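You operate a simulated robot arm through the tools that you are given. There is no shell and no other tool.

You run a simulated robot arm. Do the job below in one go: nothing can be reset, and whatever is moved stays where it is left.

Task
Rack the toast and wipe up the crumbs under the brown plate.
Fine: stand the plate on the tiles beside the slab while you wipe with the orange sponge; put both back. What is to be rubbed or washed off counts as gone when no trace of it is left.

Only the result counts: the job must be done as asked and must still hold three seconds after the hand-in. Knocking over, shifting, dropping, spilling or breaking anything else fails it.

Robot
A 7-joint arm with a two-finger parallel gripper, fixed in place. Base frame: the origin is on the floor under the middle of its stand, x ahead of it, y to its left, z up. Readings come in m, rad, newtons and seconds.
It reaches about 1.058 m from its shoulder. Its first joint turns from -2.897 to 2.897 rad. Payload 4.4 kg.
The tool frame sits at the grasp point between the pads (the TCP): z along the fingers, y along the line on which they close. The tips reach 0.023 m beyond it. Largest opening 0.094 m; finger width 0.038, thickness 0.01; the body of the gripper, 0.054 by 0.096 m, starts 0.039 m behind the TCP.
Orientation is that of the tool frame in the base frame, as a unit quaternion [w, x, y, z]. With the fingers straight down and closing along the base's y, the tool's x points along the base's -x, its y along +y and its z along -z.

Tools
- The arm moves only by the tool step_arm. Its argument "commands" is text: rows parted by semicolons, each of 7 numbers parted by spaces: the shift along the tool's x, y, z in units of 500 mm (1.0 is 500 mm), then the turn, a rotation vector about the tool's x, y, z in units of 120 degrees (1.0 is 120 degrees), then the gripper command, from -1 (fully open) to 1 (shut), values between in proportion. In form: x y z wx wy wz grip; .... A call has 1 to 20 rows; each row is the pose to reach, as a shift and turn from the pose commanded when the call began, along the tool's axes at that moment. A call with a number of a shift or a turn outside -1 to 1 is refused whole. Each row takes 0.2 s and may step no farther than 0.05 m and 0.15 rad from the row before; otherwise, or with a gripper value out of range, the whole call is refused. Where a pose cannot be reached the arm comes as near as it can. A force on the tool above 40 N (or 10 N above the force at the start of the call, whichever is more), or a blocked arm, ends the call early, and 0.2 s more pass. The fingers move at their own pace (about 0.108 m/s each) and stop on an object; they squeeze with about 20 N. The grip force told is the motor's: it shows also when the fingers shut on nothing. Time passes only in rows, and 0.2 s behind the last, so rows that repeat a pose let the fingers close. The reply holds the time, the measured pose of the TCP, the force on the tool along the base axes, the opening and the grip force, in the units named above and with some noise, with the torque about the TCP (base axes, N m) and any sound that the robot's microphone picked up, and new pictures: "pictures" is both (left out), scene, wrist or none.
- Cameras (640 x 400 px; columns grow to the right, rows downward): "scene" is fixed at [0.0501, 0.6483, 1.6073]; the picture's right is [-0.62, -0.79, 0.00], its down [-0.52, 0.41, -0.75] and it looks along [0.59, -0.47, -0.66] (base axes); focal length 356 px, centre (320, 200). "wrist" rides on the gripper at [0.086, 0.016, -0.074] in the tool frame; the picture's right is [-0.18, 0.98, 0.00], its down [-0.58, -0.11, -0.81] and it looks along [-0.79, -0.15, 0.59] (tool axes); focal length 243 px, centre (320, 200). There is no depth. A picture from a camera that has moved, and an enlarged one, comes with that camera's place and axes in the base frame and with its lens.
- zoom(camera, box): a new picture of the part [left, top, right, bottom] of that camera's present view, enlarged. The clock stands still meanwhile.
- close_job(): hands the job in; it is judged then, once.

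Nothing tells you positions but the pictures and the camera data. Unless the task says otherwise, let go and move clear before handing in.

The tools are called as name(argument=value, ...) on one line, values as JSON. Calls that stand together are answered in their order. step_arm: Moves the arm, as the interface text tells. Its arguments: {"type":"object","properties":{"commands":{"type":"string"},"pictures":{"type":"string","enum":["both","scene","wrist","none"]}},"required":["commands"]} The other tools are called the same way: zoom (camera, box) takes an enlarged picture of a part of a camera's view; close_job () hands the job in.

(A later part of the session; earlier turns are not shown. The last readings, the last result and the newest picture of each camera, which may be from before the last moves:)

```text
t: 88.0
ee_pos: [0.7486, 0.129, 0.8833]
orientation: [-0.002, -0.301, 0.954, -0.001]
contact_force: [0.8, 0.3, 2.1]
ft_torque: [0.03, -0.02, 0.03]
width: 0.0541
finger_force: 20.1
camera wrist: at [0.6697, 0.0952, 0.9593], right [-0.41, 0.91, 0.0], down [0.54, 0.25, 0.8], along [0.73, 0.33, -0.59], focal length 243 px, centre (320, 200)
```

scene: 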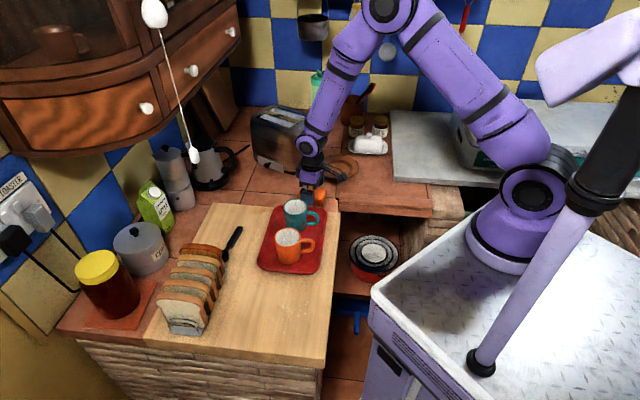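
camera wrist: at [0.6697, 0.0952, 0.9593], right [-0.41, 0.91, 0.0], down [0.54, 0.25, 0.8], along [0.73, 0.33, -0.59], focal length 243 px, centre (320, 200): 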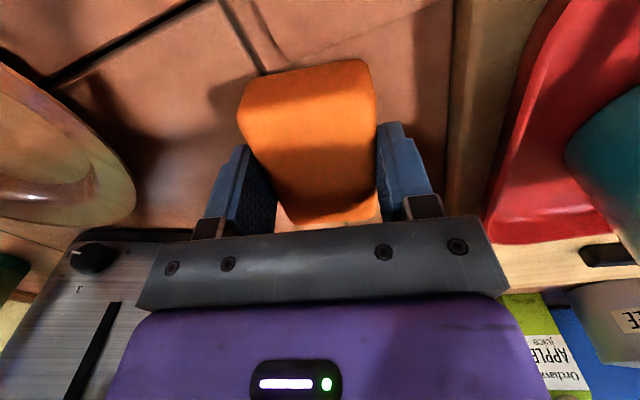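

The sponge is held, with about 6 mm of it below the fingertips. I'll lift it and carry it over the tray to the crumb area, centred near (0.44, 0.435).

step_arm(commands="0 0 -0.04 0 0 0 1; 0 0 -0.12 0 0 0 1; 0 0 -0.2 0 0 0 1; 0 0 -0.28 0 0 0 1; 0 0 -0.36 0 0 0 1; 0 0 -0.36 0 0 0 1", pictures="both")

step_arm(commands="0.0154 0.0856 0 0 0 -0.0083 1; 0.0308 0.1711 0 0 0 -0.0167 1; 0.0463 0.2567 0 0 0 -0.025 1; 0.0617 0.3422 0 0 0 -0.0333 1; 0.0771 0.4278 0 0 0 -0.0417 1; 0.0925 0.5133 0 0 0 -0.05 1; 0.1079 0.5989 0 0 0 -0.0583 1; 0.1234 0.6844 0 0 0 -0.0667 1; 0.1388 0.77 0 0 0 -0.075 1; 0.1542 0.8555 0 0 0 -0.0833 1; 0.1542 0.8555 0 0 0 -0.0833 1", pictures="both")

```text
t: 89.4
ee_pos: [0.7469, 0.1296, 1.0655]
orientation: [-0.003, -0.3, 0.954, -0.002]
contact_force: [0.8, 0.5, -0.8]
ft_torque: [0.0, -0.01, -0.01]
width: 0.0543
finger_force: 20.5
camera wrist: at [0.6675, 0.0949, 1.1404], right [-0.41, 0.91, 0.0], down [0.54, 0.25, 0.8], along [0.73, 0.33, -0.59], focal length 243 px, centre (320, 200)
```

scene: 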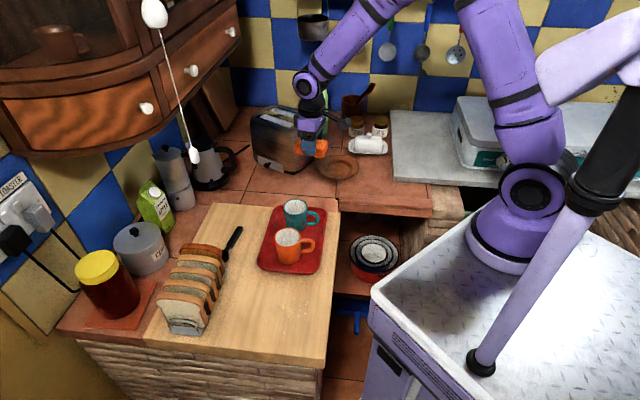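
wrist: 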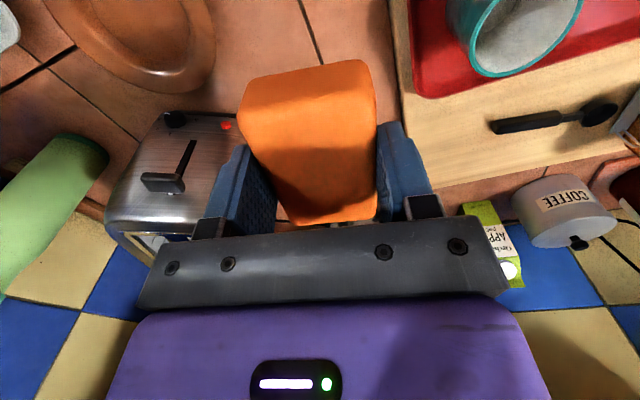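

```text
t: 91.8
ee_pos: [0.441, 0.4365, 1.0638]
orientation: [-0.002, -0.382, 0.924, -0.001]
contact_force: [-0.2, -0.5, -0.5]
ft_torque: [0.01, -0.01, 0.01]
width: 0.0539
finger_force: 19.8
camera wrist: at [0.3682, 0.3885, 1.1392], right [-0.56, 0.83, 0.0], down [0.49, 0.34, 0.8], along [0.66, 0.45, -0.59], focal length 243 px, centre (320, 200)
```

scene: 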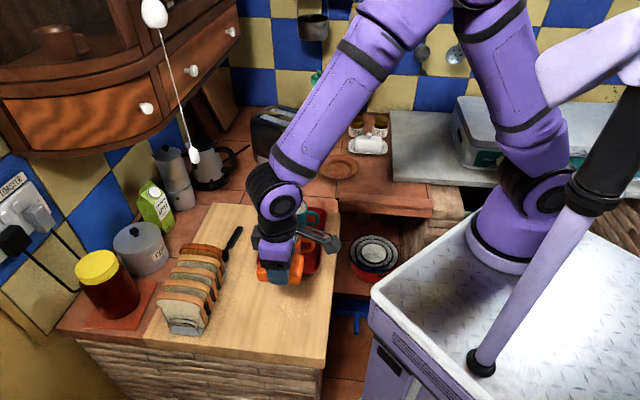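
wrist: 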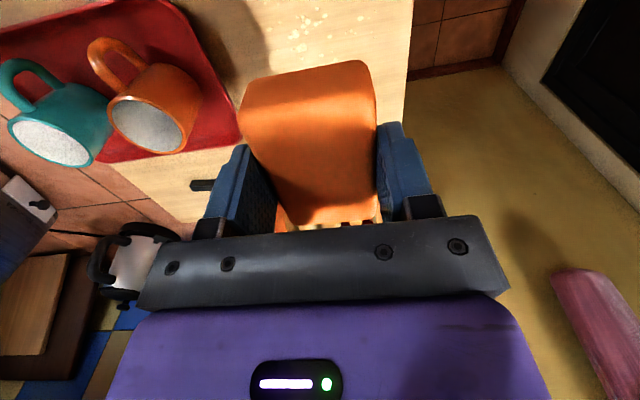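

step_arm(commands="0.015 0.03 0.06 0 0 0 1; 0.03 0.06 0.12 0 0 0 1; 0.044 0.09 0.18 0 0 0 1; 0.044 0.09 0.25 0 0 0 1; 0.044 0.09 0.31 0 0 0 1; 0.044 0.09 0.326 0 0 0 1; 0.044 0.09 0.326 0 0 0 1", pictures="wrist")

step_arm(commands="0 0 0.004 0 0 0 1; 0 0 0.004 0 0 0 1", pictures="none")

step_arm(commands="0 0 0.004 0 0 0 1; 0 0 0.004 0 0 0 1", pictures="none")

```text
t: 93.4
ee_pos: [0.3928, 0.4544, 0.9002]
orientation: [-0.001, -0.383, 0.924, -0.001]
contact_force: [0.0, -0.2, 0.0]
ft_torque: [0.0, -0.02, -0.03]
width: 0.054
finger_force: 20.2
camera wrist: at [0.3209, 0.4053, 0.9756], right [-0.56, 0.83, 0.0], down [0.49, 0.34, 0.8], along [0.66, 0.45, -0.59], focal length 243 px, centre (320, 200)
```

wrist: 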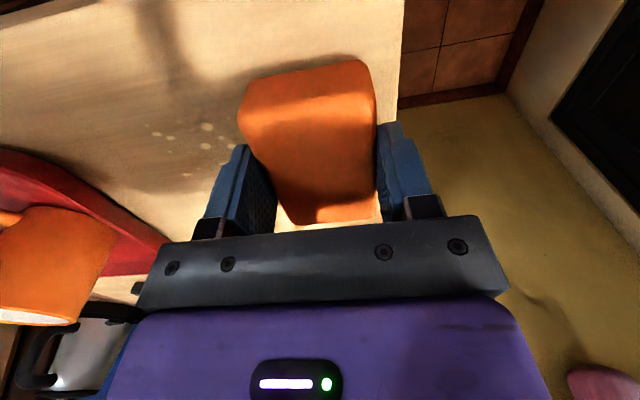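

```text
t: 94.0
ee_pos: [0.3919, 0.4527, 0.8987]
orientation: [-0.002, -0.383, 0.924, 0.0]
contact_force: [0.3, -1.1, 11.3]
ft_torque: [-0.08, -0.04, -0.01]
width: 0.0542
finger_force: 20.2
```

```text
t: 94.6
ee_pos: [0.3936, 0.4528, 0.8981]
orientation: [-0.002, -0.382, 0.924, 0.0]
contact_force: [-0.1, 2.1, 30.8]
ft_torque: [0.03, 0.01, -0.03]
width: 0.0543
finger_force: 20.0
```

Sponge contact begins at TCP z ≈ 0.899. I'll ease to about 10 N and make the first strokes along this lane.

step_arm(commands="0 0 -0.0026 0 0 0 1; 0 -0.03 -0.0026 0 0 0 1; 0 -0.06 -0.0026 0 0 0 1; 0 -0.09 -0.0026 0 0 0 1; 0 -0.12 -0.0026 0 0 0 1; 0 -0.15 -0.0026 0 0 0 1; 0 -0.176 -0.0026 0 0 0 1; 0 -0.176 -0.0026 0 0 0 1", pictures="both")

```text
t: 96.4
ee_pos: [0.4546, 0.3897, 0.8972]
orientation: [-0.001, -0.383, 0.924, -0.001]
contact_force: [-1.6, 2.5, 9.4]
ft_torque: [0.02, 0.0, 0.08]
width: 0.0541
finger_force: 20.3
camera wrist: at [0.3832, 0.3424, 0.9734], right [-0.56, 0.83, 0.0], down [0.49, 0.34, 0.8], along [0.66, 0.45, -0.59], focal length 243 px, centre (320, 200)
```

scene: 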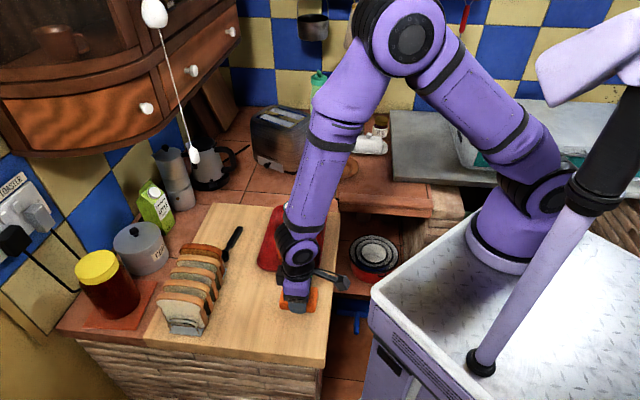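
wrist: 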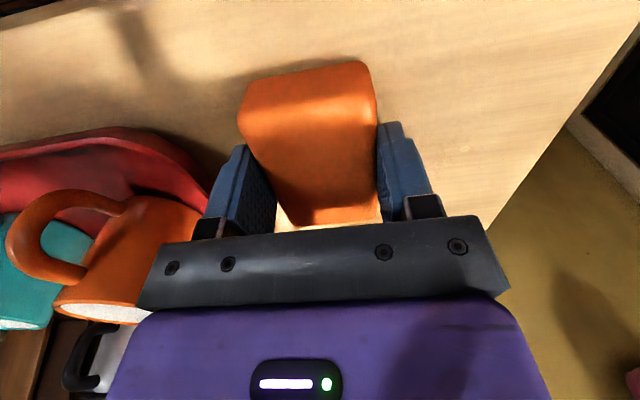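

step_arm(commands="0 0.03 0 0 0 0 1; 0 0.06 0 0 0 0 1; 0 0.09 0 0 0 0 1; 0 0.12 0 0 0 0 1; 0 0.15 0 0 0 0 1; 0 0.18 0 0 0 0 1; -0.022 0.18 0 0 0 0 1; -0.044 0.18 0 0 0 0 1; -0.044 0.15 0 0 0 0 1; -0.044 0.12 0 0 0 0 1; -0.044 0.09 0 0 0 0 1; -0.044 0.06 0 0 0 0 1; -0.044 0.03 0 0 0 0 1; -0.044 0 0 0 0 0 1; -0.066 0 0 0 0 0 1; -0.088 0 0 0 0 0 1; -0.088 0.03 0 0 0 0 1; -0.088 0.06 0 0 0 0 1; -0.088 0.09 0 0 0 0 1; -0.088 0.12 0 0 0 0 1", pictures="none")

```text
t: 100.6
ee_pos: [0.4444, 0.4641, 0.8987]
orientation: [-0.001, -0.382, 0.924, 0.0]
contact_force: [4.2, -4.5, 15.0]
ft_torque: [-0.09, -0.15, 0.06]
width: 0.0541
finger_force: 19.9
```

step_arm(commands="0 0.03 0 0 0 0 1; 0 0.06 0 0 0 0 1; -0.024 0.06 0 0 0 0 1; -0.024 0.03 0 0 0 0 1; -0.024 0 0 0 0 0 1; -0.024 -0.03 0 0 0 0 1; -0.024 -0.06 0 0 0 0 1; -0.024 -0.09 0 0 0 0 1; -0.024 -0.12 0 0 0 0 1; 0.0 -0.12 0 0 0 0 1; 0.03 -0.12 0 0 0 0 1; 0.06 -0.12 0 0 0 0 1; 0.088 -0.12 0 0 0 0 1; 0.088 -0.12 -0.03 0 0 0 1; 0.088 -0.12 -0.1 0 0 0 1; 0.088 -0.06 -0.19 0 0 0 1; 0.088 0.0 -0.28 0 0 0 1; 0.088 0.06 -0.34 0 0 0 1; 0.088 0.06 -0.34 0 0 0 1", pictures="both")

zoom(camera="scene", box=[220, 260, 350, 370])

zoom(camera="wrist", box=[120, 0, 440, 200])

```text
refused: row 16 steps farther than a row can; nothing moved
```

```text
3.64 times, centred on (285, 315) of scene
camera zoom: at [0.0501, 0.6483, 1.6073], right [-0.62, -0.79, 0.0], down [-0.52, 0.41, -0.75], along [0.59, -0.47, -0.66], focal length 1295 px, centre (447, -218)
```

zoom: 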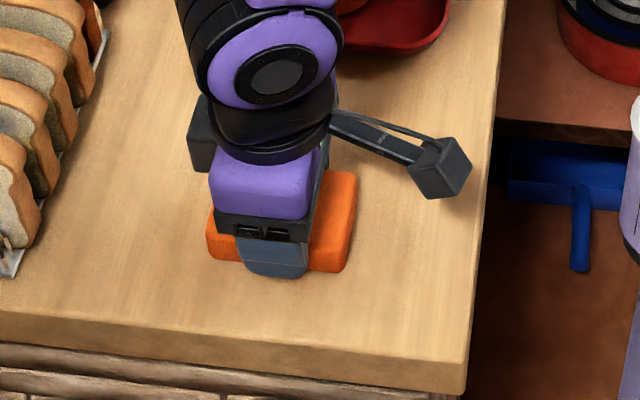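

```text
2.00 times, centred on (280, 100) of wrist
camera zoom: at [0.3721, 0.4165, 0.9728], right [-0.56, 0.83, 0.0], down [0.49, 0.34, 0.8], along [0.66, 0.45, -0.59], focal length 485 px, centre (400, 400)
```

zoom: 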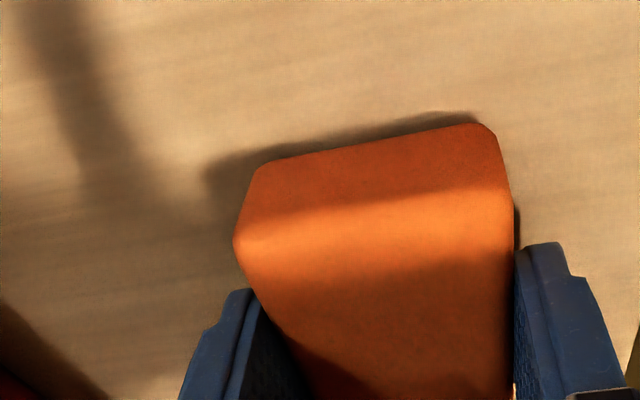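

The wiped lanes already look clean. I'll finish the far lane and then lift to inspect.

step_arm(commands="0 0.03 0 0 0 0 1; 0 0.06 0 0 0 0 1; -0.024 0.06 0 0 0 0 1; -0.024 0.03 0 0 0 0 1; -0.024 0 0 0 0 0 1; -0.024 -0.03 0 0 0 0 1; -0.024 -0.06 0 0 0 0 1; -0.024 -0.09 0 0 0 0 1; -0.024 -0.12 0 0 0 0 1; 0.0 -0.12 0 0 0 0 1; 0.03 -0.12 0 0 0 0 1; 0.06 -0.12 0 0 0 0 1; 0.088 -0.12 0 0 0 0 1; 0.088 -0.12 -0.03 0 0 0 1; 0.088 -0.12 -0.1 0 0 0 1; 0.088 -0.12 -0.18 0 0 0 1; 0.088 -0.12 -0.26 0 0 0 1; 0.088 -0.12 -0.34 0 0 0 1; 0.088 -0.12 -0.34 0 0 0 1", pictures="both")

zoom(camera="wrist", box=[200, 0, 480, 180])

zoom(camera="scene", box=[220, 260, 350, 370])

```text
t: 104.6
ee_pos: [0.4553, 0.3917, 1.0716]
orientation: [-0.002, -0.382, 0.924, -0.001]
contact_force: [0.1, -0.6, 0.7]
ft_torque: [-0.02, 0.02, -0.01]
width: 0.0543
finger_force: 19.8
camera wrist: at [0.3834, 0.3441, 1.1453], right [-0.56, 0.83, 0.0], down [0.49, 0.34, 0.8], along [0.66, 0.45, -0.6], focal length 243 px, centre (320, 200)
```

scene: 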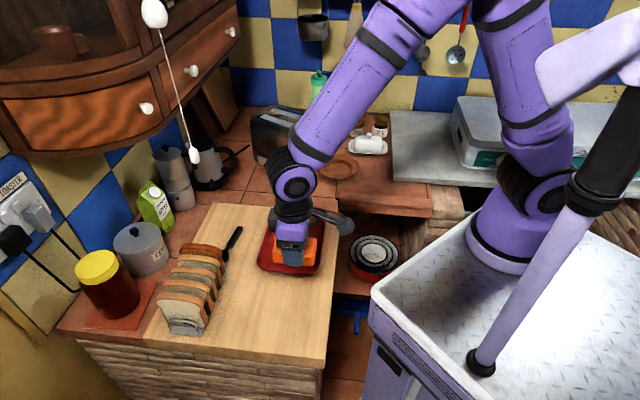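
wrist: 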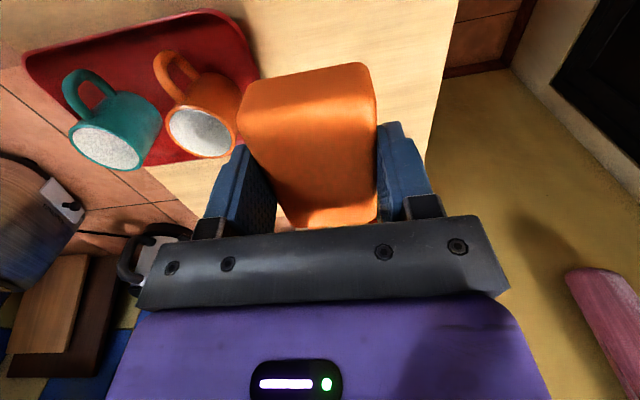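

```text
2.22 times, centred on (340, 90) of wrist
camera zoom: at [0.3834, 0.3441, 1.1453], right [-0.56, 0.83, 0.0], down [0.49, 0.34, 0.8], along [0.66, 0.45, -0.6], focal length 539 px, centre (276, 444)
```

zoom: 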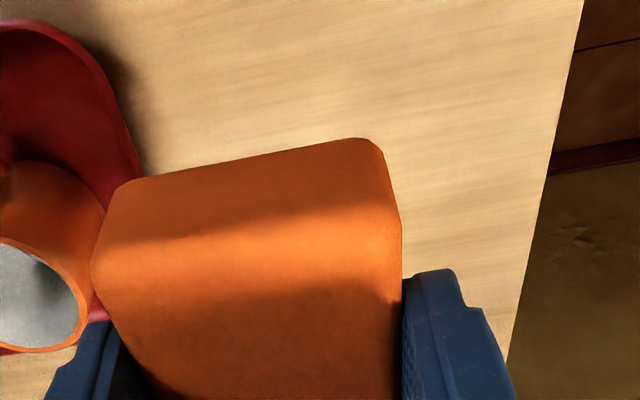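

```text
3.64 times, centred on (285, 315) of scene
camera zoom: at [0.0501, 0.6483, 1.6073], right [-0.62, -0.79, 0.0], down [-0.52, 0.41, -0.75], along [0.59, -0.47, -0.66], focal length 1295 px, centre (447, -218)
```

zoom: 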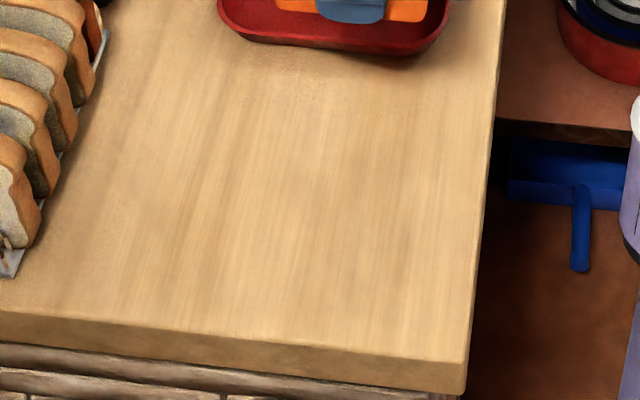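

zoom(camera="scene", box=[255, 285, 325, 345])

zoom(camera="scene", box=[225, 260, 345, 310])

```text
6.67 times, centred on (290, 315) of scene
camera zoom: at [0.0501, 0.6483, 1.6073], right [-0.62, -0.79, 0.0], down [-0.52, 0.41, -0.75], along [0.59, -0.47, -0.66], focal length 2374 px, centre (520, -567)
```

zoom: 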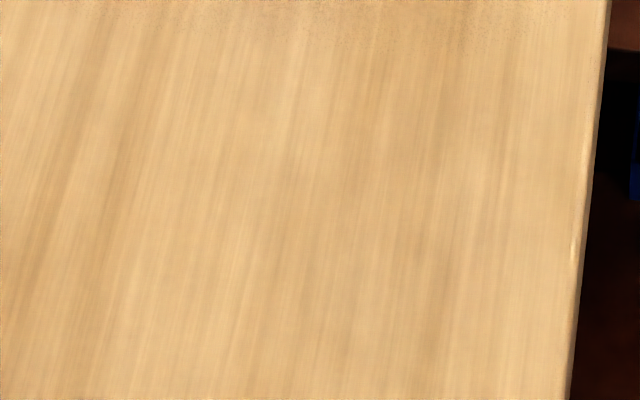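

```text
5.33 times, centred on (285, 285) of scene
camera zoom: at [0.0501, 0.6483, 1.6073], right [-0.62, -0.79, 0.0], down [-0.52, 0.41, -0.75], along [0.59, -0.47, -0.66], focal length 1899 px, centre (507, -253)
```

zoom: 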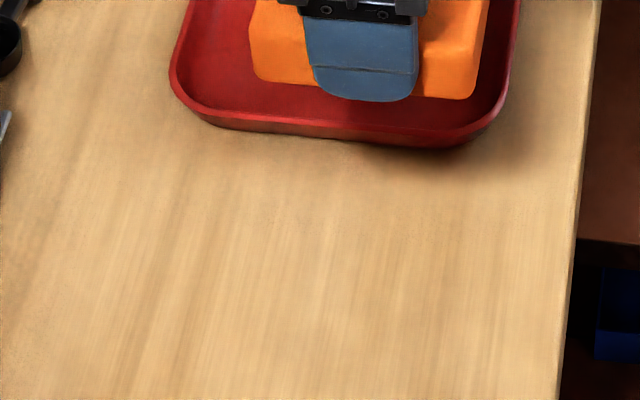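

The slab looks clean. To be sure no faint trace remains I'll make a second full pass over the same area.

step_arm(commands="0 0 0.08 0 0 0 1; 0 0 0.16 0 0 0 1; 0 0 0.24 0 0 0 1; 0 0 0.31 0 0 0 1; 0 0 0.334 0 0 0 1; 0 0 0.34 0 0 0 1; 0 0 0.34 0 0 0 1", pictures="none")

```text
t: 106.2
ee_pos: [0.4552, 0.3913, 0.8986]
orientation: [-0.001, -0.383, 0.924, -0.001]
contact_force: [-0.4, 0.1, 0.1]
ft_torque: [-0.03, -0.02, -0.02]
width: 0.0542
finger_force: 20.3
```

step_arm(commands="0 0 0.002 0 0 0 1; 0 0 0.003 0 0 0 1; 0 0 0.003 0 0 0 1", pictures="none")

```text
t: 107.0
ee_pos: [0.4561, 0.3905, 0.8988]
orientation: [-0.002, -0.383, 0.924, -0.001]
contact_force: [-0.9, -2.3, 14.8]
ft_torque: [-0.13, 0.06, 0.0]
width: 0.0542
finger_force: 20.1
```

step_arm(commands="0 0.03 0 0 0 0 1; 0 0.06 0 0 0 0 1; 0 0.09 0 0 0 0 1; 0 0.12 0 0 0 0 1; 0 0.15 0 0 0 0 1; 0 0.18 0 0 0 0 1; -0.044 0.18 0 0 0 0 1; -0.044 0.15 0 0 0 0 1; -0.044 0.12 0 0 0 0 1; -0.044 0.09 0 0 0 0 1; -0.044 0.06 0 0 0 0 1; -0.044 0.03 0 0 0 0 1; -0.044 0 0 0 0 0 1; -0.066 0 0 0 0 0 1; -0.1 0 0 0 0 0 1; -0.1 0.03 0 0 0 0 1; -0.1 0.06 0 0 0 0 1; -0.1 0.09 0 0 0 0 1; -0.1 0.12 0 0 0 0 1; -0.1 0.15 0 0 0 0 1", pictures="none")

step_arm(commands="0 0.03 0 0 0 0 1; 0.03 0.03 0 0 0 0 1; 0.06 0.03 0 0 0 0 1; 0.1 0.03 0 0 0 0 1; 0.1 0.0 0 0 0 0 1; 0.08 -0.03 0 0 0 0 1; 0.04 -0.04 0 0 0 0 1; 0 -0.04 0 0 0 0 1; 0 -0.08 0 0 0 0 1; 0.04 -0.08 0 0 0 0 1; 0.08 -0.08 0 0 0 0 1; 0.08 -0.12 0 0 0 0 1; 0.04 -0.13 0 0 0 0 1; 0 -0.13 0 0 0 0 1; 0 -0.13 -0.03 0 0 0 1; 0 -0.13 -0.1 0 0 0 1; 0 -0.13 -0.18 0 0 0 1; 0 -0.13 -0.26 0 0 0 1; 0 -0.13 -0.34 0 0 0 1; 0 -0.13 -0.34 0 0 0 1", pictures="both")

zoom(camera="scene", box=[220, 260, 350, 370])

```text
t: 111.2
ee_pos: [0.4373, 0.4786, 0.8973]
orientation: [-0.003, -0.382, 0.924, -0.001]
contact_force: [0.6, 0.4, 0.3]
ft_torque: [0.0, -0.01, -0.01]
width: 0.054
finger_force: 20.1
```

```text
t: 115.4
ee_pos: [0.4836, 0.4337, 1.0683]
orientation: [-0.002, -0.383, 0.924, -0.001]
contact_force: [-0.8, 1.3, -1.3]
ft_torque: [0.02, -0.05, 0.01]
width: 0.054
finger_force: 20.0
camera wrist: at [0.4116, 0.3861, 1.1421], right [-0.56, 0.83, 0.0], down [0.49, 0.34, 0.8], along [0.66, 0.45, -0.6], focal length 243 px, centre (320, 200)
```

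scene: 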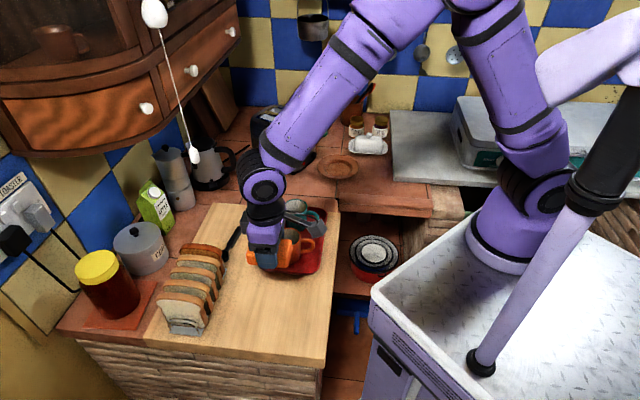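
wrist: 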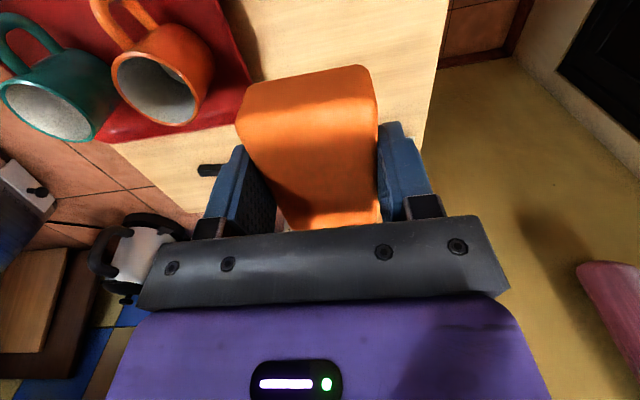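

```text
3.64 times, centred on (285, 315) of scene
camera zoom: at [0.0501, 0.6483, 1.6073], right [-0.62, -0.79, 0.0], down [-0.52, 0.41, -0.75], along [0.59, -0.47, -0.66], focal length 1295 px, centre (447, -218)
```

zoom: 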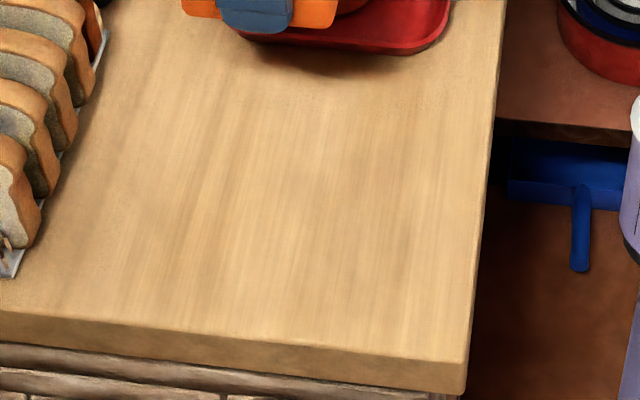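

The crumbs are gone. I'll return the sponge to its original spot at (0.748, 0.129), turned back to 35°.

step_arm(commands="0.0061 -0.0895 0 0 0 0.009 1; 0.0122 -0.1791 0 0 0 0.018 1; 0.0183 -0.2686 0 0 0 0.027 1; 0.0244 -0.3581 0 0 0 0.036 1; 0.0304 -0.4477 0 0 0 0.045 1; 0.0365 -0.5372 0 0 0 0.054 1; 0.0426 -0.6267 0 0 0 0.063 1; 0.0487 -0.7163 0 0 0 0.072 1; 0.0548 -0.8058 0 0 0 0.081 1; 0.0548 -0.8058 0 0 0 0.081 1; 0.0548 -0.8058 0 0 0 0.081 1", pictures="both")

```text
t: 117.8
ee_pos: [0.7499, 0.1268, 1.0684]
orientation: [-0.003, -0.303, 0.953, -0.001]
contact_force: [0.2, -0.4, -0.5]
ft_torque: [-0.03, 0.0, 0.01]
width: 0.054
finger_force: 19.9
camera wrist: at [0.6711, 0.0932, 1.1432], right [-0.42, 0.91, 0.0], down [0.54, 0.25, 0.8], along [0.73, 0.33, -0.59], focal length 243 px, centre (320, 200)
```

scene: 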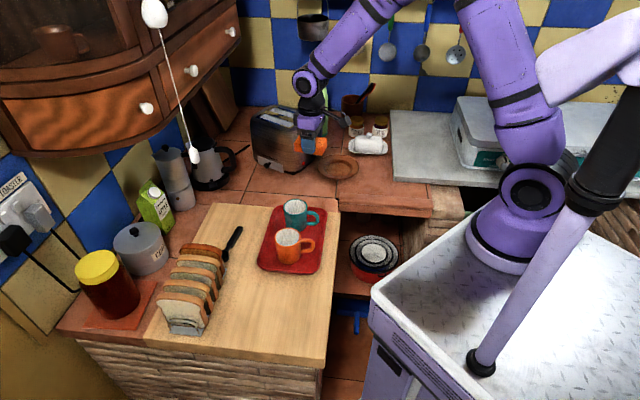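
wrist: 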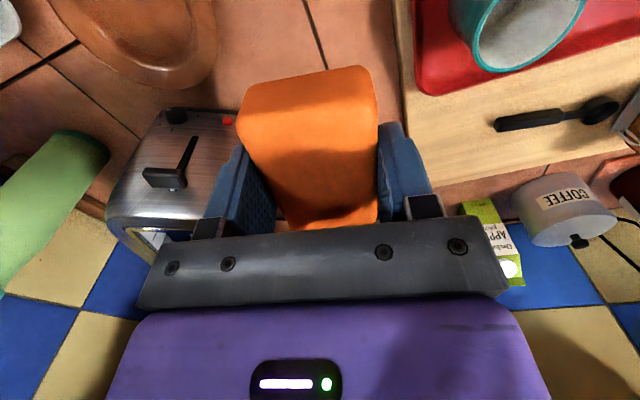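

step_arm(commands="0.002 0.0066 0.07 0 0 0 1; 0.002 0.0066 0.15 0 0 0 1; 0.002 0.0066 0.23 0 0 0 1; 0.002 0.0066 0.3 0 0 0 1; 0.002 0.0066 0.345 0 0 0 1; 0.002 0.0066 0.357 0 0 0 1; 0.002 0.0066 0.357 0 0 0 1", pictures="both")

```text
t: 119.4
ee_pos: [0.7467, 0.1306, 0.8893]
orientation: [-0.002, -0.303, 0.953, -0.001]
contact_force: [0.0, 0.1, -0.1]
ft_torque: [0.01, 0.02, 0.01]
width: 0.0542
finger_force: 20.3
camera wrist: at [0.6676, 0.0953, 0.9641], right [-0.42, 0.91, 0.0], down [0.54, 0.25, 0.8], along [0.73, 0.33, -0.59], focal length 243 px, centre (320, 200)
```

scene: 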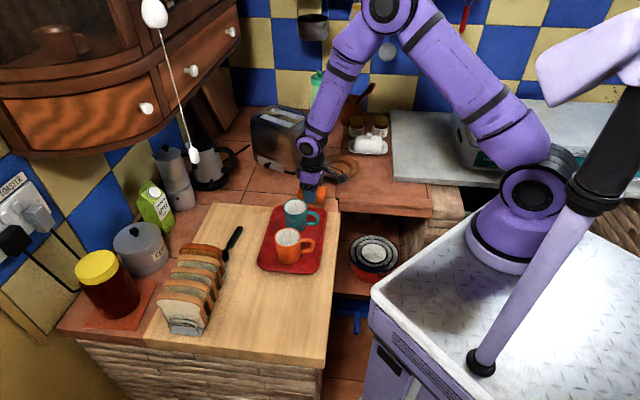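
wrist: 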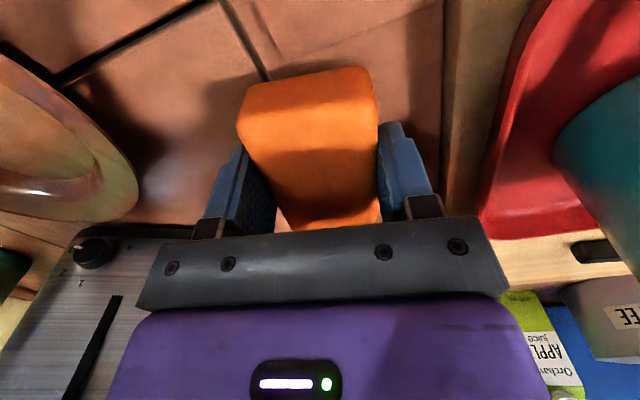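

step_arm(commands="0 0 0.004 0 0 0 1; 0 0 0.007 0 0 0 1; 0 0 0.007 0 0 0 1", pictures="none")

step_arm(commands="0 0 0.002 0 0 0 1; 0 0 0.002 0 0 0 1", pictures="none")

```text
t: 120.2
ee_pos: [0.7457, 0.1303, 0.8867]
orientation: [-0.003, -0.302, 0.953, -0.001]
contact_force: [-0.2, -0.8, 1.2]
ft_torque: [0.02, 0.0, -0.01]
width: 0.054
finger_force: 20.1
```

```text
t: 120.8
ee_pos: [0.7466, 0.1299, 0.8844]
orientation: [-0.002, -0.303, 0.953, -0.001]
contact_force: [-0.4, -0.1, 0.2]
ft_torque: [0.03, 0.02, -0.02]
width: 0.0542
finger_force: 20.3
```

step_arm(commands="0 0 0.002 0 0 0 1; 0 0 0.002 0 0 0 1", pictures="none")

```text
t: 121.4
ee_pos: [0.7467, 0.1305, 0.8832]
orientation: [-0.002, -0.303, 0.953, -0.002]
contact_force: [-0.3, 0.9, -0.2]
ft_torque: [0.01, 0.0, -0.01]
width: 0.0543
finger_force: 20.3
```

step_arm(commands="0 0 0.002 0 0 0 1; 0 0 0.002 0 0 0 1", pictures="none")

```text
t: 122.0
ee_pos: [0.7462, 0.1304, 0.8815]
orientation: [-0.002, -0.302, 0.953, -0.002]
contact_force: [0.9, 0.0, -0.5]
ft_torque: [0.01, -0.01, 0.01]
width: 0.054
finger_force: 20.3
```

step_arm(commands="0 0 0.002 0 0 0 1; 0 0 0.002 0 0 0 1", pictures="none")

zoom(camera="scene", box=[270, 150, 370, 230])

```text
t: 122.6
ee_pos: [0.7449, 0.1301, 0.8818]
orientation: [-0.003, -0.302, 0.953, -0.002]
contact_force: [0.3, 0.6, -0.2]
ft_torque: [0.02, -0.01, -0.01]
width: 0.0541
finger_force: 20.0
```

```text
5.00 times, centred on (320, 190) of scene
camera zoom: at [0.0501, 0.6483, 1.6073], right [-0.62, -0.79, 0.0], down [-0.52, 0.41, -0.75], along [0.59, -0.47, -0.66], focal length 1780 px, centre (320, 250)
```

zoom: 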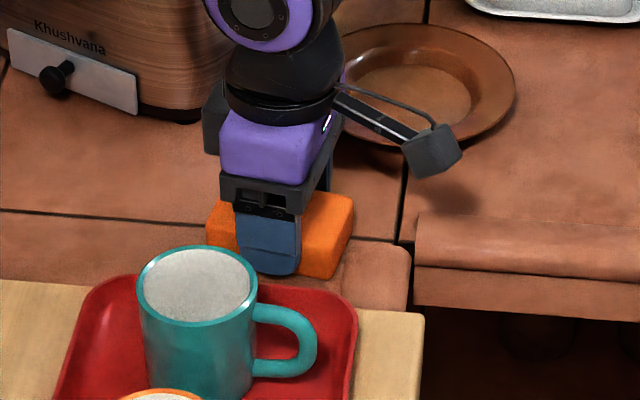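

step_arm(commands="0 0 0.002 0 0 0 1; 0 0 0.002 0 0 0 1", pictures="none")

step_arm(commands="0 0 0.002 0 0 0 1; 0 0 0.002 0 0 0 1", pictures="none")

```text
t: 123.2
ee_pos: [0.7466, 0.131, 0.8809]
orientation: [-0.001, -0.303, 0.953, -0.001]
contact_force: [-1.3, -1.2, 1.5]
ft_torque: [-0.01, 0.05, 0.04]
width: 0.054
finger_force: 19.5
```

```text
t: 123.8
ee_pos: [0.7455, 0.132, 0.8803]
orientation: [-0.002, -0.302, 0.953, -0.001]
contact_force: [-2.6, -2.0, 14.0]
ft_torque: [-0.07, 0.24, 0.0]
width: 0.0543
finger_force: 20.2
```

step_arm(commands="0 0 -0.001 0 0 0 0.2; 0 0 -0.001 0 0 0 -0.3; 0 0 -0.001 0 0 0 -0.6; 0 0 -0.001 0 0 0 -0.6; 0 0 -0.06 0 0 0 -0.6; 0 0 -0.14 0 0 0 -0.6; 0 0 -0.22 0 0 0 -0.6; 0 0 -0.3 0 0 0 -0.6; 0 0 -0.36 0 0 0 -0.6; 0 0 -0.36 0 0 0 -0.6", pictures="both")

zoom(camera="scene", box=[260, 130, 380, 230])

zoom(camera="wrist", box=[0, 0, 400, 200])

```text
t: 126.0
ee_pos: [0.7459, 0.1317, 1.0595]
orientation: [-0.003, -0.302, 0.953, -0.001]
contact_force: [0.2, 0.4, -0.2]
ft_torque: [-0.02, -0.01, 0.04]
width: 0.0749
finger_force: 0.0
camera wrist: at [0.6677, 0.0967, 1.1346], right [-0.42, 0.91, 0.0], down [0.54, 0.25, 0.8], along [0.73, 0.33, -0.59], focal length 243 px, centre (320, 200)
```

scene: 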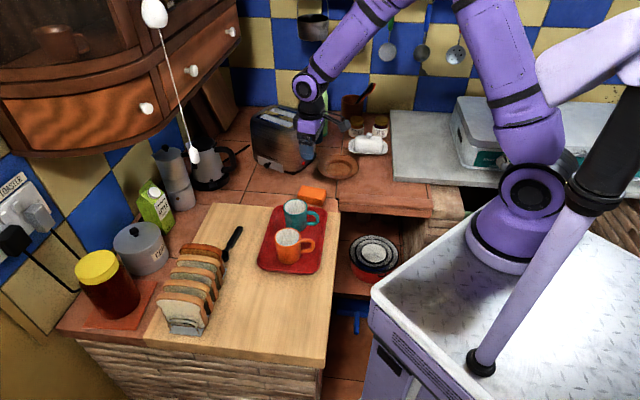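
wrist: 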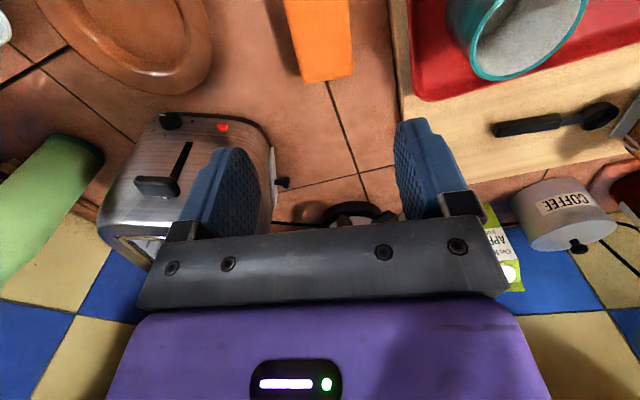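

```text
4.00 times, centred on (320, 180) of scene
camera zoom: at [0.0501, 0.6483, 1.6073], right [-0.62, -0.79, 0.0], down [-0.52, 0.41, -0.75], along [0.59, -0.47, -0.66], focal length 1424 px, centre (320, 280)
```

zoom: 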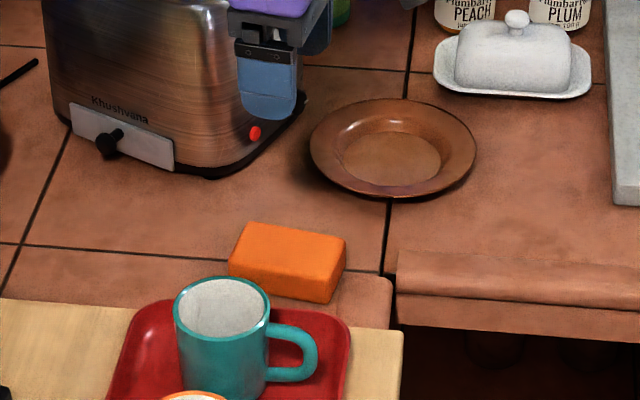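

```text
1.60 times, centred on (200, 100) of wrist
camera zoom: at [0.6677, 0.0967, 1.1346], right [-0.42, 0.91, 0.0], down [0.54, 0.25, 0.8], along [0.73, 0.33, -0.59], focal length 388 px, centre (512, 360)
```

zoom: 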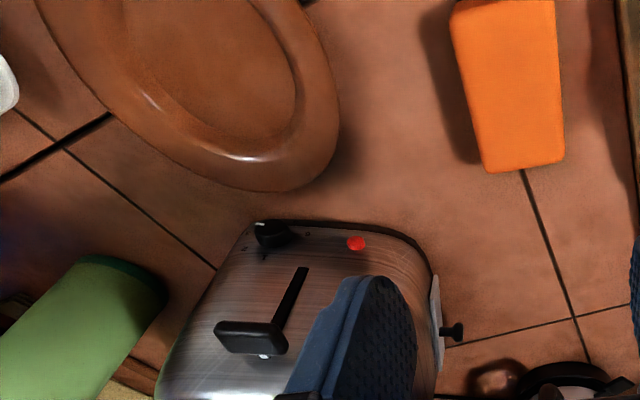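

The sponge is back where it was. Now I'll return to the plate, retracing the earlier tilted approach.

step_arm(commands="-0.01 -0.025 -0.011 0 0 0.0556 -0.3; -0.02 -0.05 -0.022 0 0 0.1112 0; -0.03 -0.075 -0.033 0 0 0.1668 0.3; -0.04 -0.1 -0.044 0 0 0.2225 0.58; -0.05 -0.125 -0.055 0 0 0.2781 0.58; -0.0602 -0.1503 -0.0662 0 0 0.3337 0.58; -0.0602 -0.1503 -0.0662 0 0 0.3337 0.58", pictures="none")

step_arm(commands="0 0 0 0.065 0 0 0.58; 0 0 0 0.13 0 0 0.58; 0 0 0 0.195 0 0 0.58; 0 0 0 0.26 0 0 0.58; 0 0 0 0.325 0 0 0.58; 0 0 0 0.325 0 0 0.58", pictures="both")

```text
t: 127.6
ee_pos: [0.8132, 0.0881, 1.0914]
orientation: [0.0, 0.043, 0.999, -0.002]
contact_force: [0.2, -0.3, -0.4]
ft_torque: [-0.01, -0.01, 0.02]
width: 0.0198
finger_force: 0.1
```

```text
t: 129.0
ee_pos: [0.8139, 0.088, 1.0918]
orientation: [-0.015, 0.039, 0.941, -0.336]
contact_force: [-0.8, 0.6, -0.5]
ft_torque: [0.02, 0.01, 0.0]
width: 0.02
finger_force: 0.1
camera wrist: at [0.7338, 0.1559, 1.1397], right [0.25, 0.74, -0.62], down [0.62, 0.38, 0.69], along [0.75, -0.55, -0.37], focal length 243 px, centre (320, 200)
```

scene: 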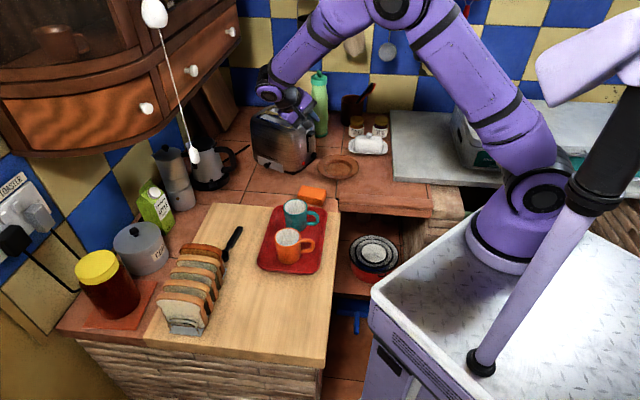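
wrist: 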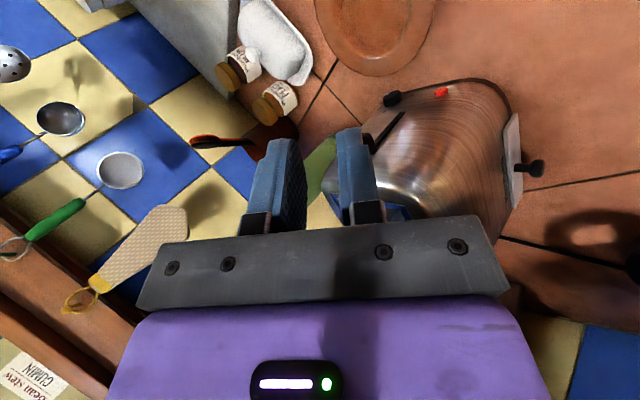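

step_arm(commands="0 0.04 0.05 0 0 0 0.58; 0 0.1 0.125 0 0 0 0.58; 0 0.15 0.19 0 0 0 0.58; 0 0.2 0.25 0 0 0 0.58; 0 0.2 0.29 0 0 0 0.58; 0 0.2 0.32 0 0 0 0.58; 0 0.2 0.32 0 0 0 0.58", pictures="wrist")

zoom(camera="wrist", box=[200, 0, 480, 240])

```text
t: 130.6
ee_pos: [0.8117, 0.0637, 0.9046]
orientation: [-0.015, 0.04, 0.941, -0.335]
contact_force: [0.0, 0.3, 0.3]
ft_torque: [0.01, 0.02, 0.01]
width: 0.0196
finger_force: 0.1
camera wrist: at [0.7315, 0.1319, 0.952], right [0.25, 0.74, -0.62], down [0.62, 0.38, 0.69], along [0.75, -0.55, -0.37], focal length 243 px, centre (320, 200)
```

wrist: 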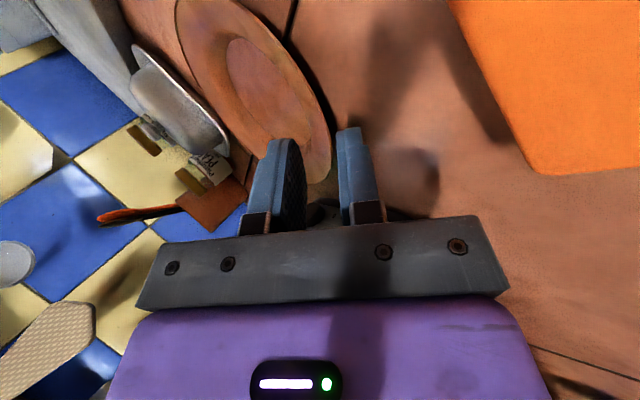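

```text
1.67 times, centred on (340, 120) of wrist
camera zoom: at [0.7315, 0.1319, 0.952], right [0.25, 0.74, -0.62], down [0.62, 0.38, 0.69], along [0.75, -0.55, -0.37], focal length 404 px, centre (287, 333)
```

zoom: 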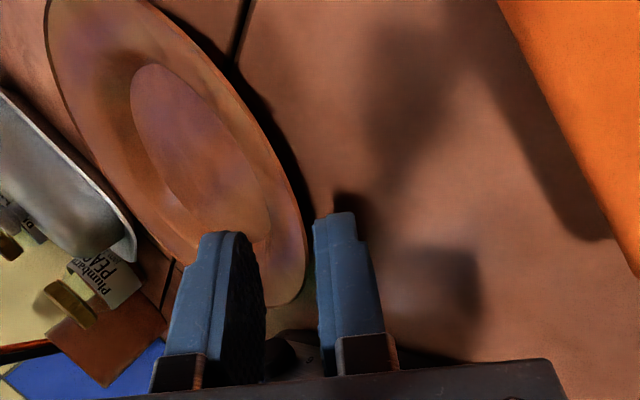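

step_arm(commands="0 0 0.016 0 0 0 0.58; 0 0 0.032 0 0 0 0.58; 0 0 0.048 0 0 0 0.58; 0 0 0.048 0 0 0 0.58", pictures="wrist")

zoom(camera="wrist", box=[200, 0, 480, 240])

```text
t: 131.6
ee_pos: [0.8111, 0.0485, 0.8859]
orientation: [-0.015, 0.038, 0.941, -0.335]
contact_force: [-0.4, 0.1, 0.0]
ft_torque: [0.01, 0.01, -0.03]
width: 0.0198
finger_force: 0.1
camera wrist: at [0.7309, 0.1163, 0.9343], right [0.25, 0.74, -0.62], down [0.62, 0.38, 0.69], along [0.75, -0.55, -0.37], focal length 243 px, centre (320, 200)
```

wrist: 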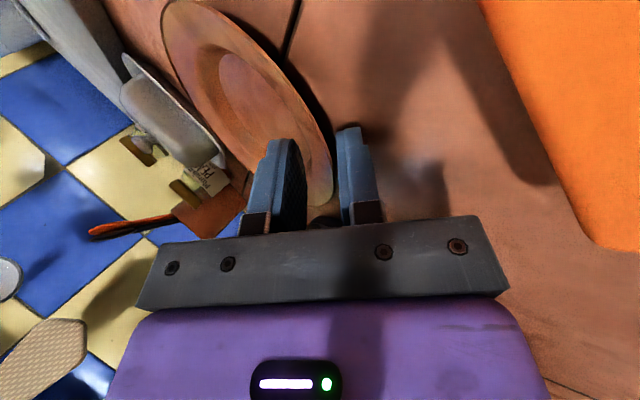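

```text
1.67 times, centred on (340, 120) of wrist
camera zoom: at [0.7309, 0.1163, 0.9343], right [0.25, 0.74, -0.62], down [0.62, 0.38, 0.69], along [0.75, -0.55, -0.37], focal length 404 px, centre (287, 333)
```

zoom: 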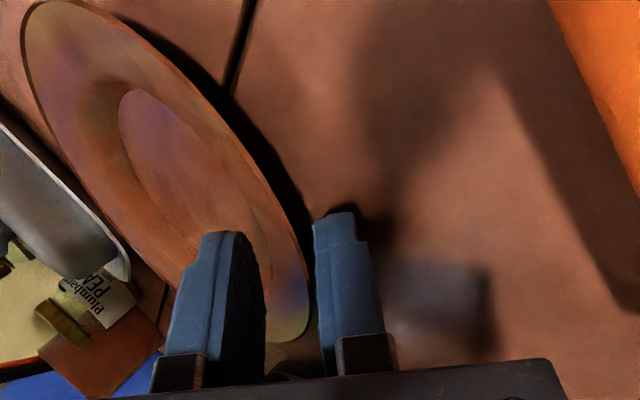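

step_arm(commands="0 0 0.003 0 0 0 0.58; 0 0 0.003 0 0 0 0.75; 0 0 0.003 0 0 0 0.9; 0 0 0.003 0 0 0 1; 0 0 0.003 0 0 0 1; 0 0 0.003 0 0 0 1", pictures="wrist")

zoom(camera="wrist", box=[200, 0, 480, 240])

```text
t: 133.0
ee_pos: [0.8113, 0.0479, 0.8857]
orientation: [-0.015, 0.038, 0.941, -0.335]
contact_force: [2.7, 0.3, 4.8]
ft_torque: [-0.31, 0.16, 0.21]
width: 0.0111
finger_force: 20.1
camera wrist: at [0.7307, 0.1154, 0.9334], right [0.25, 0.74, -0.62], down [0.62, 0.38, 0.69], along [0.75, -0.55, -0.37], focal length 243 px, centre (320, 200)
```

wrist: 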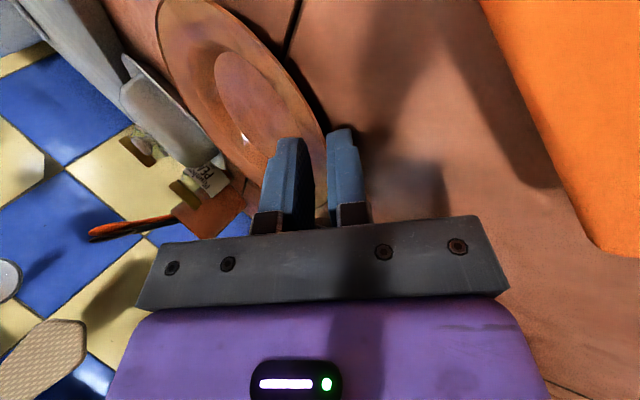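

```text
1.67 times, centred on (340, 120) of wrist
camera zoom: at [0.7307, 0.1154, 0.9334], right [0.25, 0.74, -0.62], down [0.62, 0.38, 0.69], along [0.75, -0.55, -0.37], focal length 404 px, centre (287, 333)
```

zoom: 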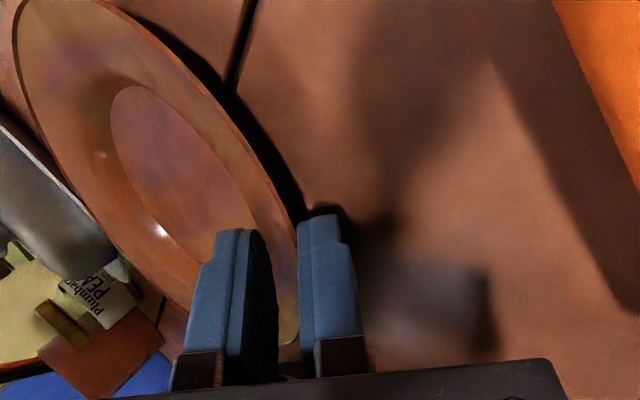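

The overlap is a bit smaller than before (jaw gap 11 mm), so I'll reopen, ease the lower finger up to the rim, and push in 6–7 mm further for a firmer grip.

step_arm(commands="0 0 0 0 0 0 0.8; 0 0 0 0 0 0 0.6; 0 0 0 0 0 0 0.58; 0 -0.004 0 0 0 0 0.58; 0 -0.004 0.005 0 0 0 0.58; 0 -0.004 0.01 0 0 0 0.58; 0 -0.004 0.01 0 0 0 0.58", pictures="wrist")

zoom(camera="wrist", box=[200, 0, 480, 240])

```text
t: 134.6
ee_pos: [0.8104, 0.0435, 0.8821]
orientation: [-0.014, 0.039, 0.941, -0.336]
contact_force: [0.0, -0.4, 0.2]
ft_torque: [0.02, 0.01, 0.01]
width: 0.0196
finger_force: 0.1
camera wrist: at [0.7301, 0.1115, 0.93], right [0.25, 0.74, -0.62], down [0.62, 0.38, 0.69], along [0.75, -0.55, -0.37], focal length 243 px, centre (320, 200)
```

wrist: 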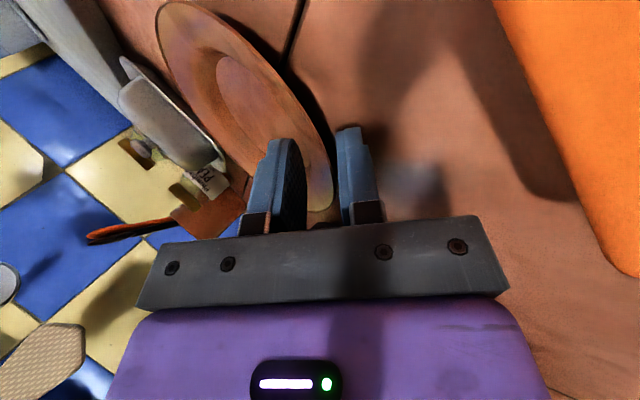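

```text
1.67 times, centred on (340, 120) of wrist
camera zoom: at [0.7301, 0.1115, 0.93], right [0.25, 0.74, -0.62], down [0.62, 0.38, 0.69], along [0.75, -0.55, -0.37], focal length 404 px, centre (287, 333)
```

zoom: 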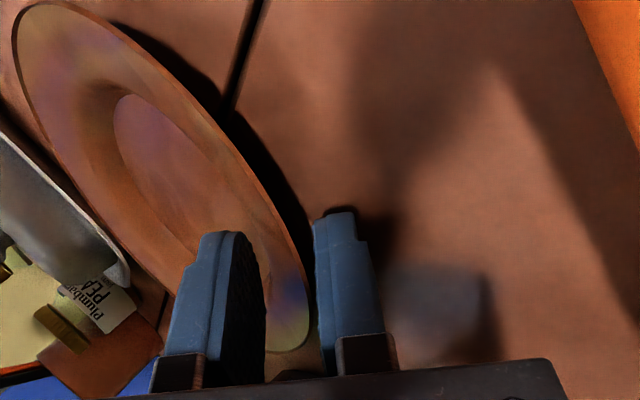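

step_arm(commands="0 -0.002 0.002 0 0 0 0.58; 0 -0.002 0.005 0 0 0 0.6; 0 -0.002 0.005 0 0 0 0.6", pictures="none")

step_arm(commands="0 0 0 0 0 0 0.75; 0 0 0 0 0 0 0.9; 0 0 0 0 0 0 1; 0 0 0 0 0 0 1; 0 0 0 0 0 0 1", pictures="wrist")

zoom(camera="wrist", box=[200, 0, 480, 240])

```text
t: 135.4
ee_pos: [0.81, 0.0404, 0.8809]
orientation: [-0.015, 0.038, 0.941, -0.336]
contact_force: [0.6, -0.3, 3.7]
ft_torque: [-0.05, 0.08, 0.03]
width: 0.0197
finger_force: 0.9
```

```text
t: 136.6
ee_pos: [0.809, 0.0408, 0.8813]
orientation: [-0.015, 0.039, 0.941, -0.336]
contact_force: [-0.6, -3.2, 10.7]
ft_torque: [-0.51, 0.35, 0.03]
width: 0.0156
finger_force: 19.6
camera wrist: at [0.7294, 0.1085, 0.9287], right [0.25, 0.74, -0.62], down [0.62, 0.38, 0.69], along [0.75, -0.55, -0.37], focal length 243 px, centre (320, 200)
```

wrist: 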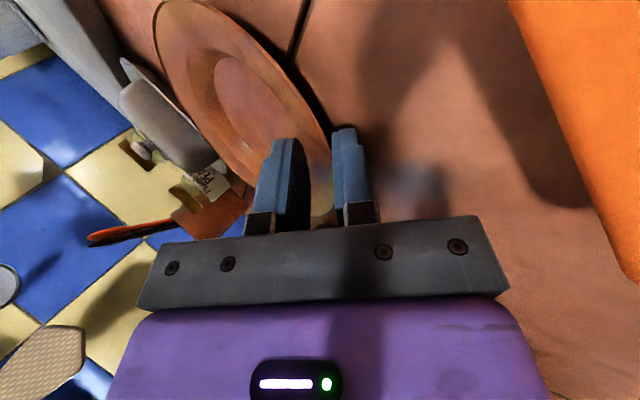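

```text
1.67 times, centred on (340, 120) of wrist
camera zoom: at [0.7294, 0.1085, 0.9287], right [0.25, 0.74, -0.62], down [0.62, 0.38, 0.69], along [0.75, -0.55, -0.37], focal length 404 px, centre (287, 333)
```

zoom: 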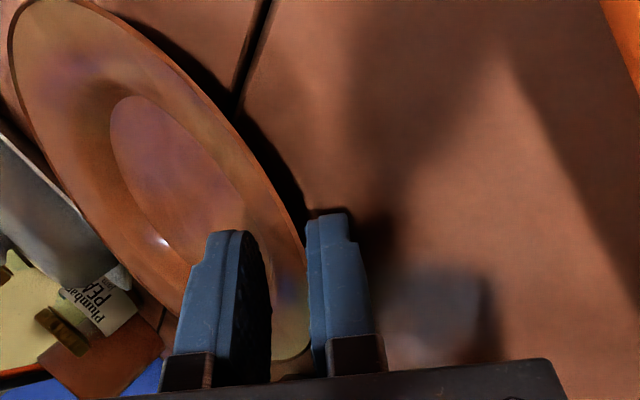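

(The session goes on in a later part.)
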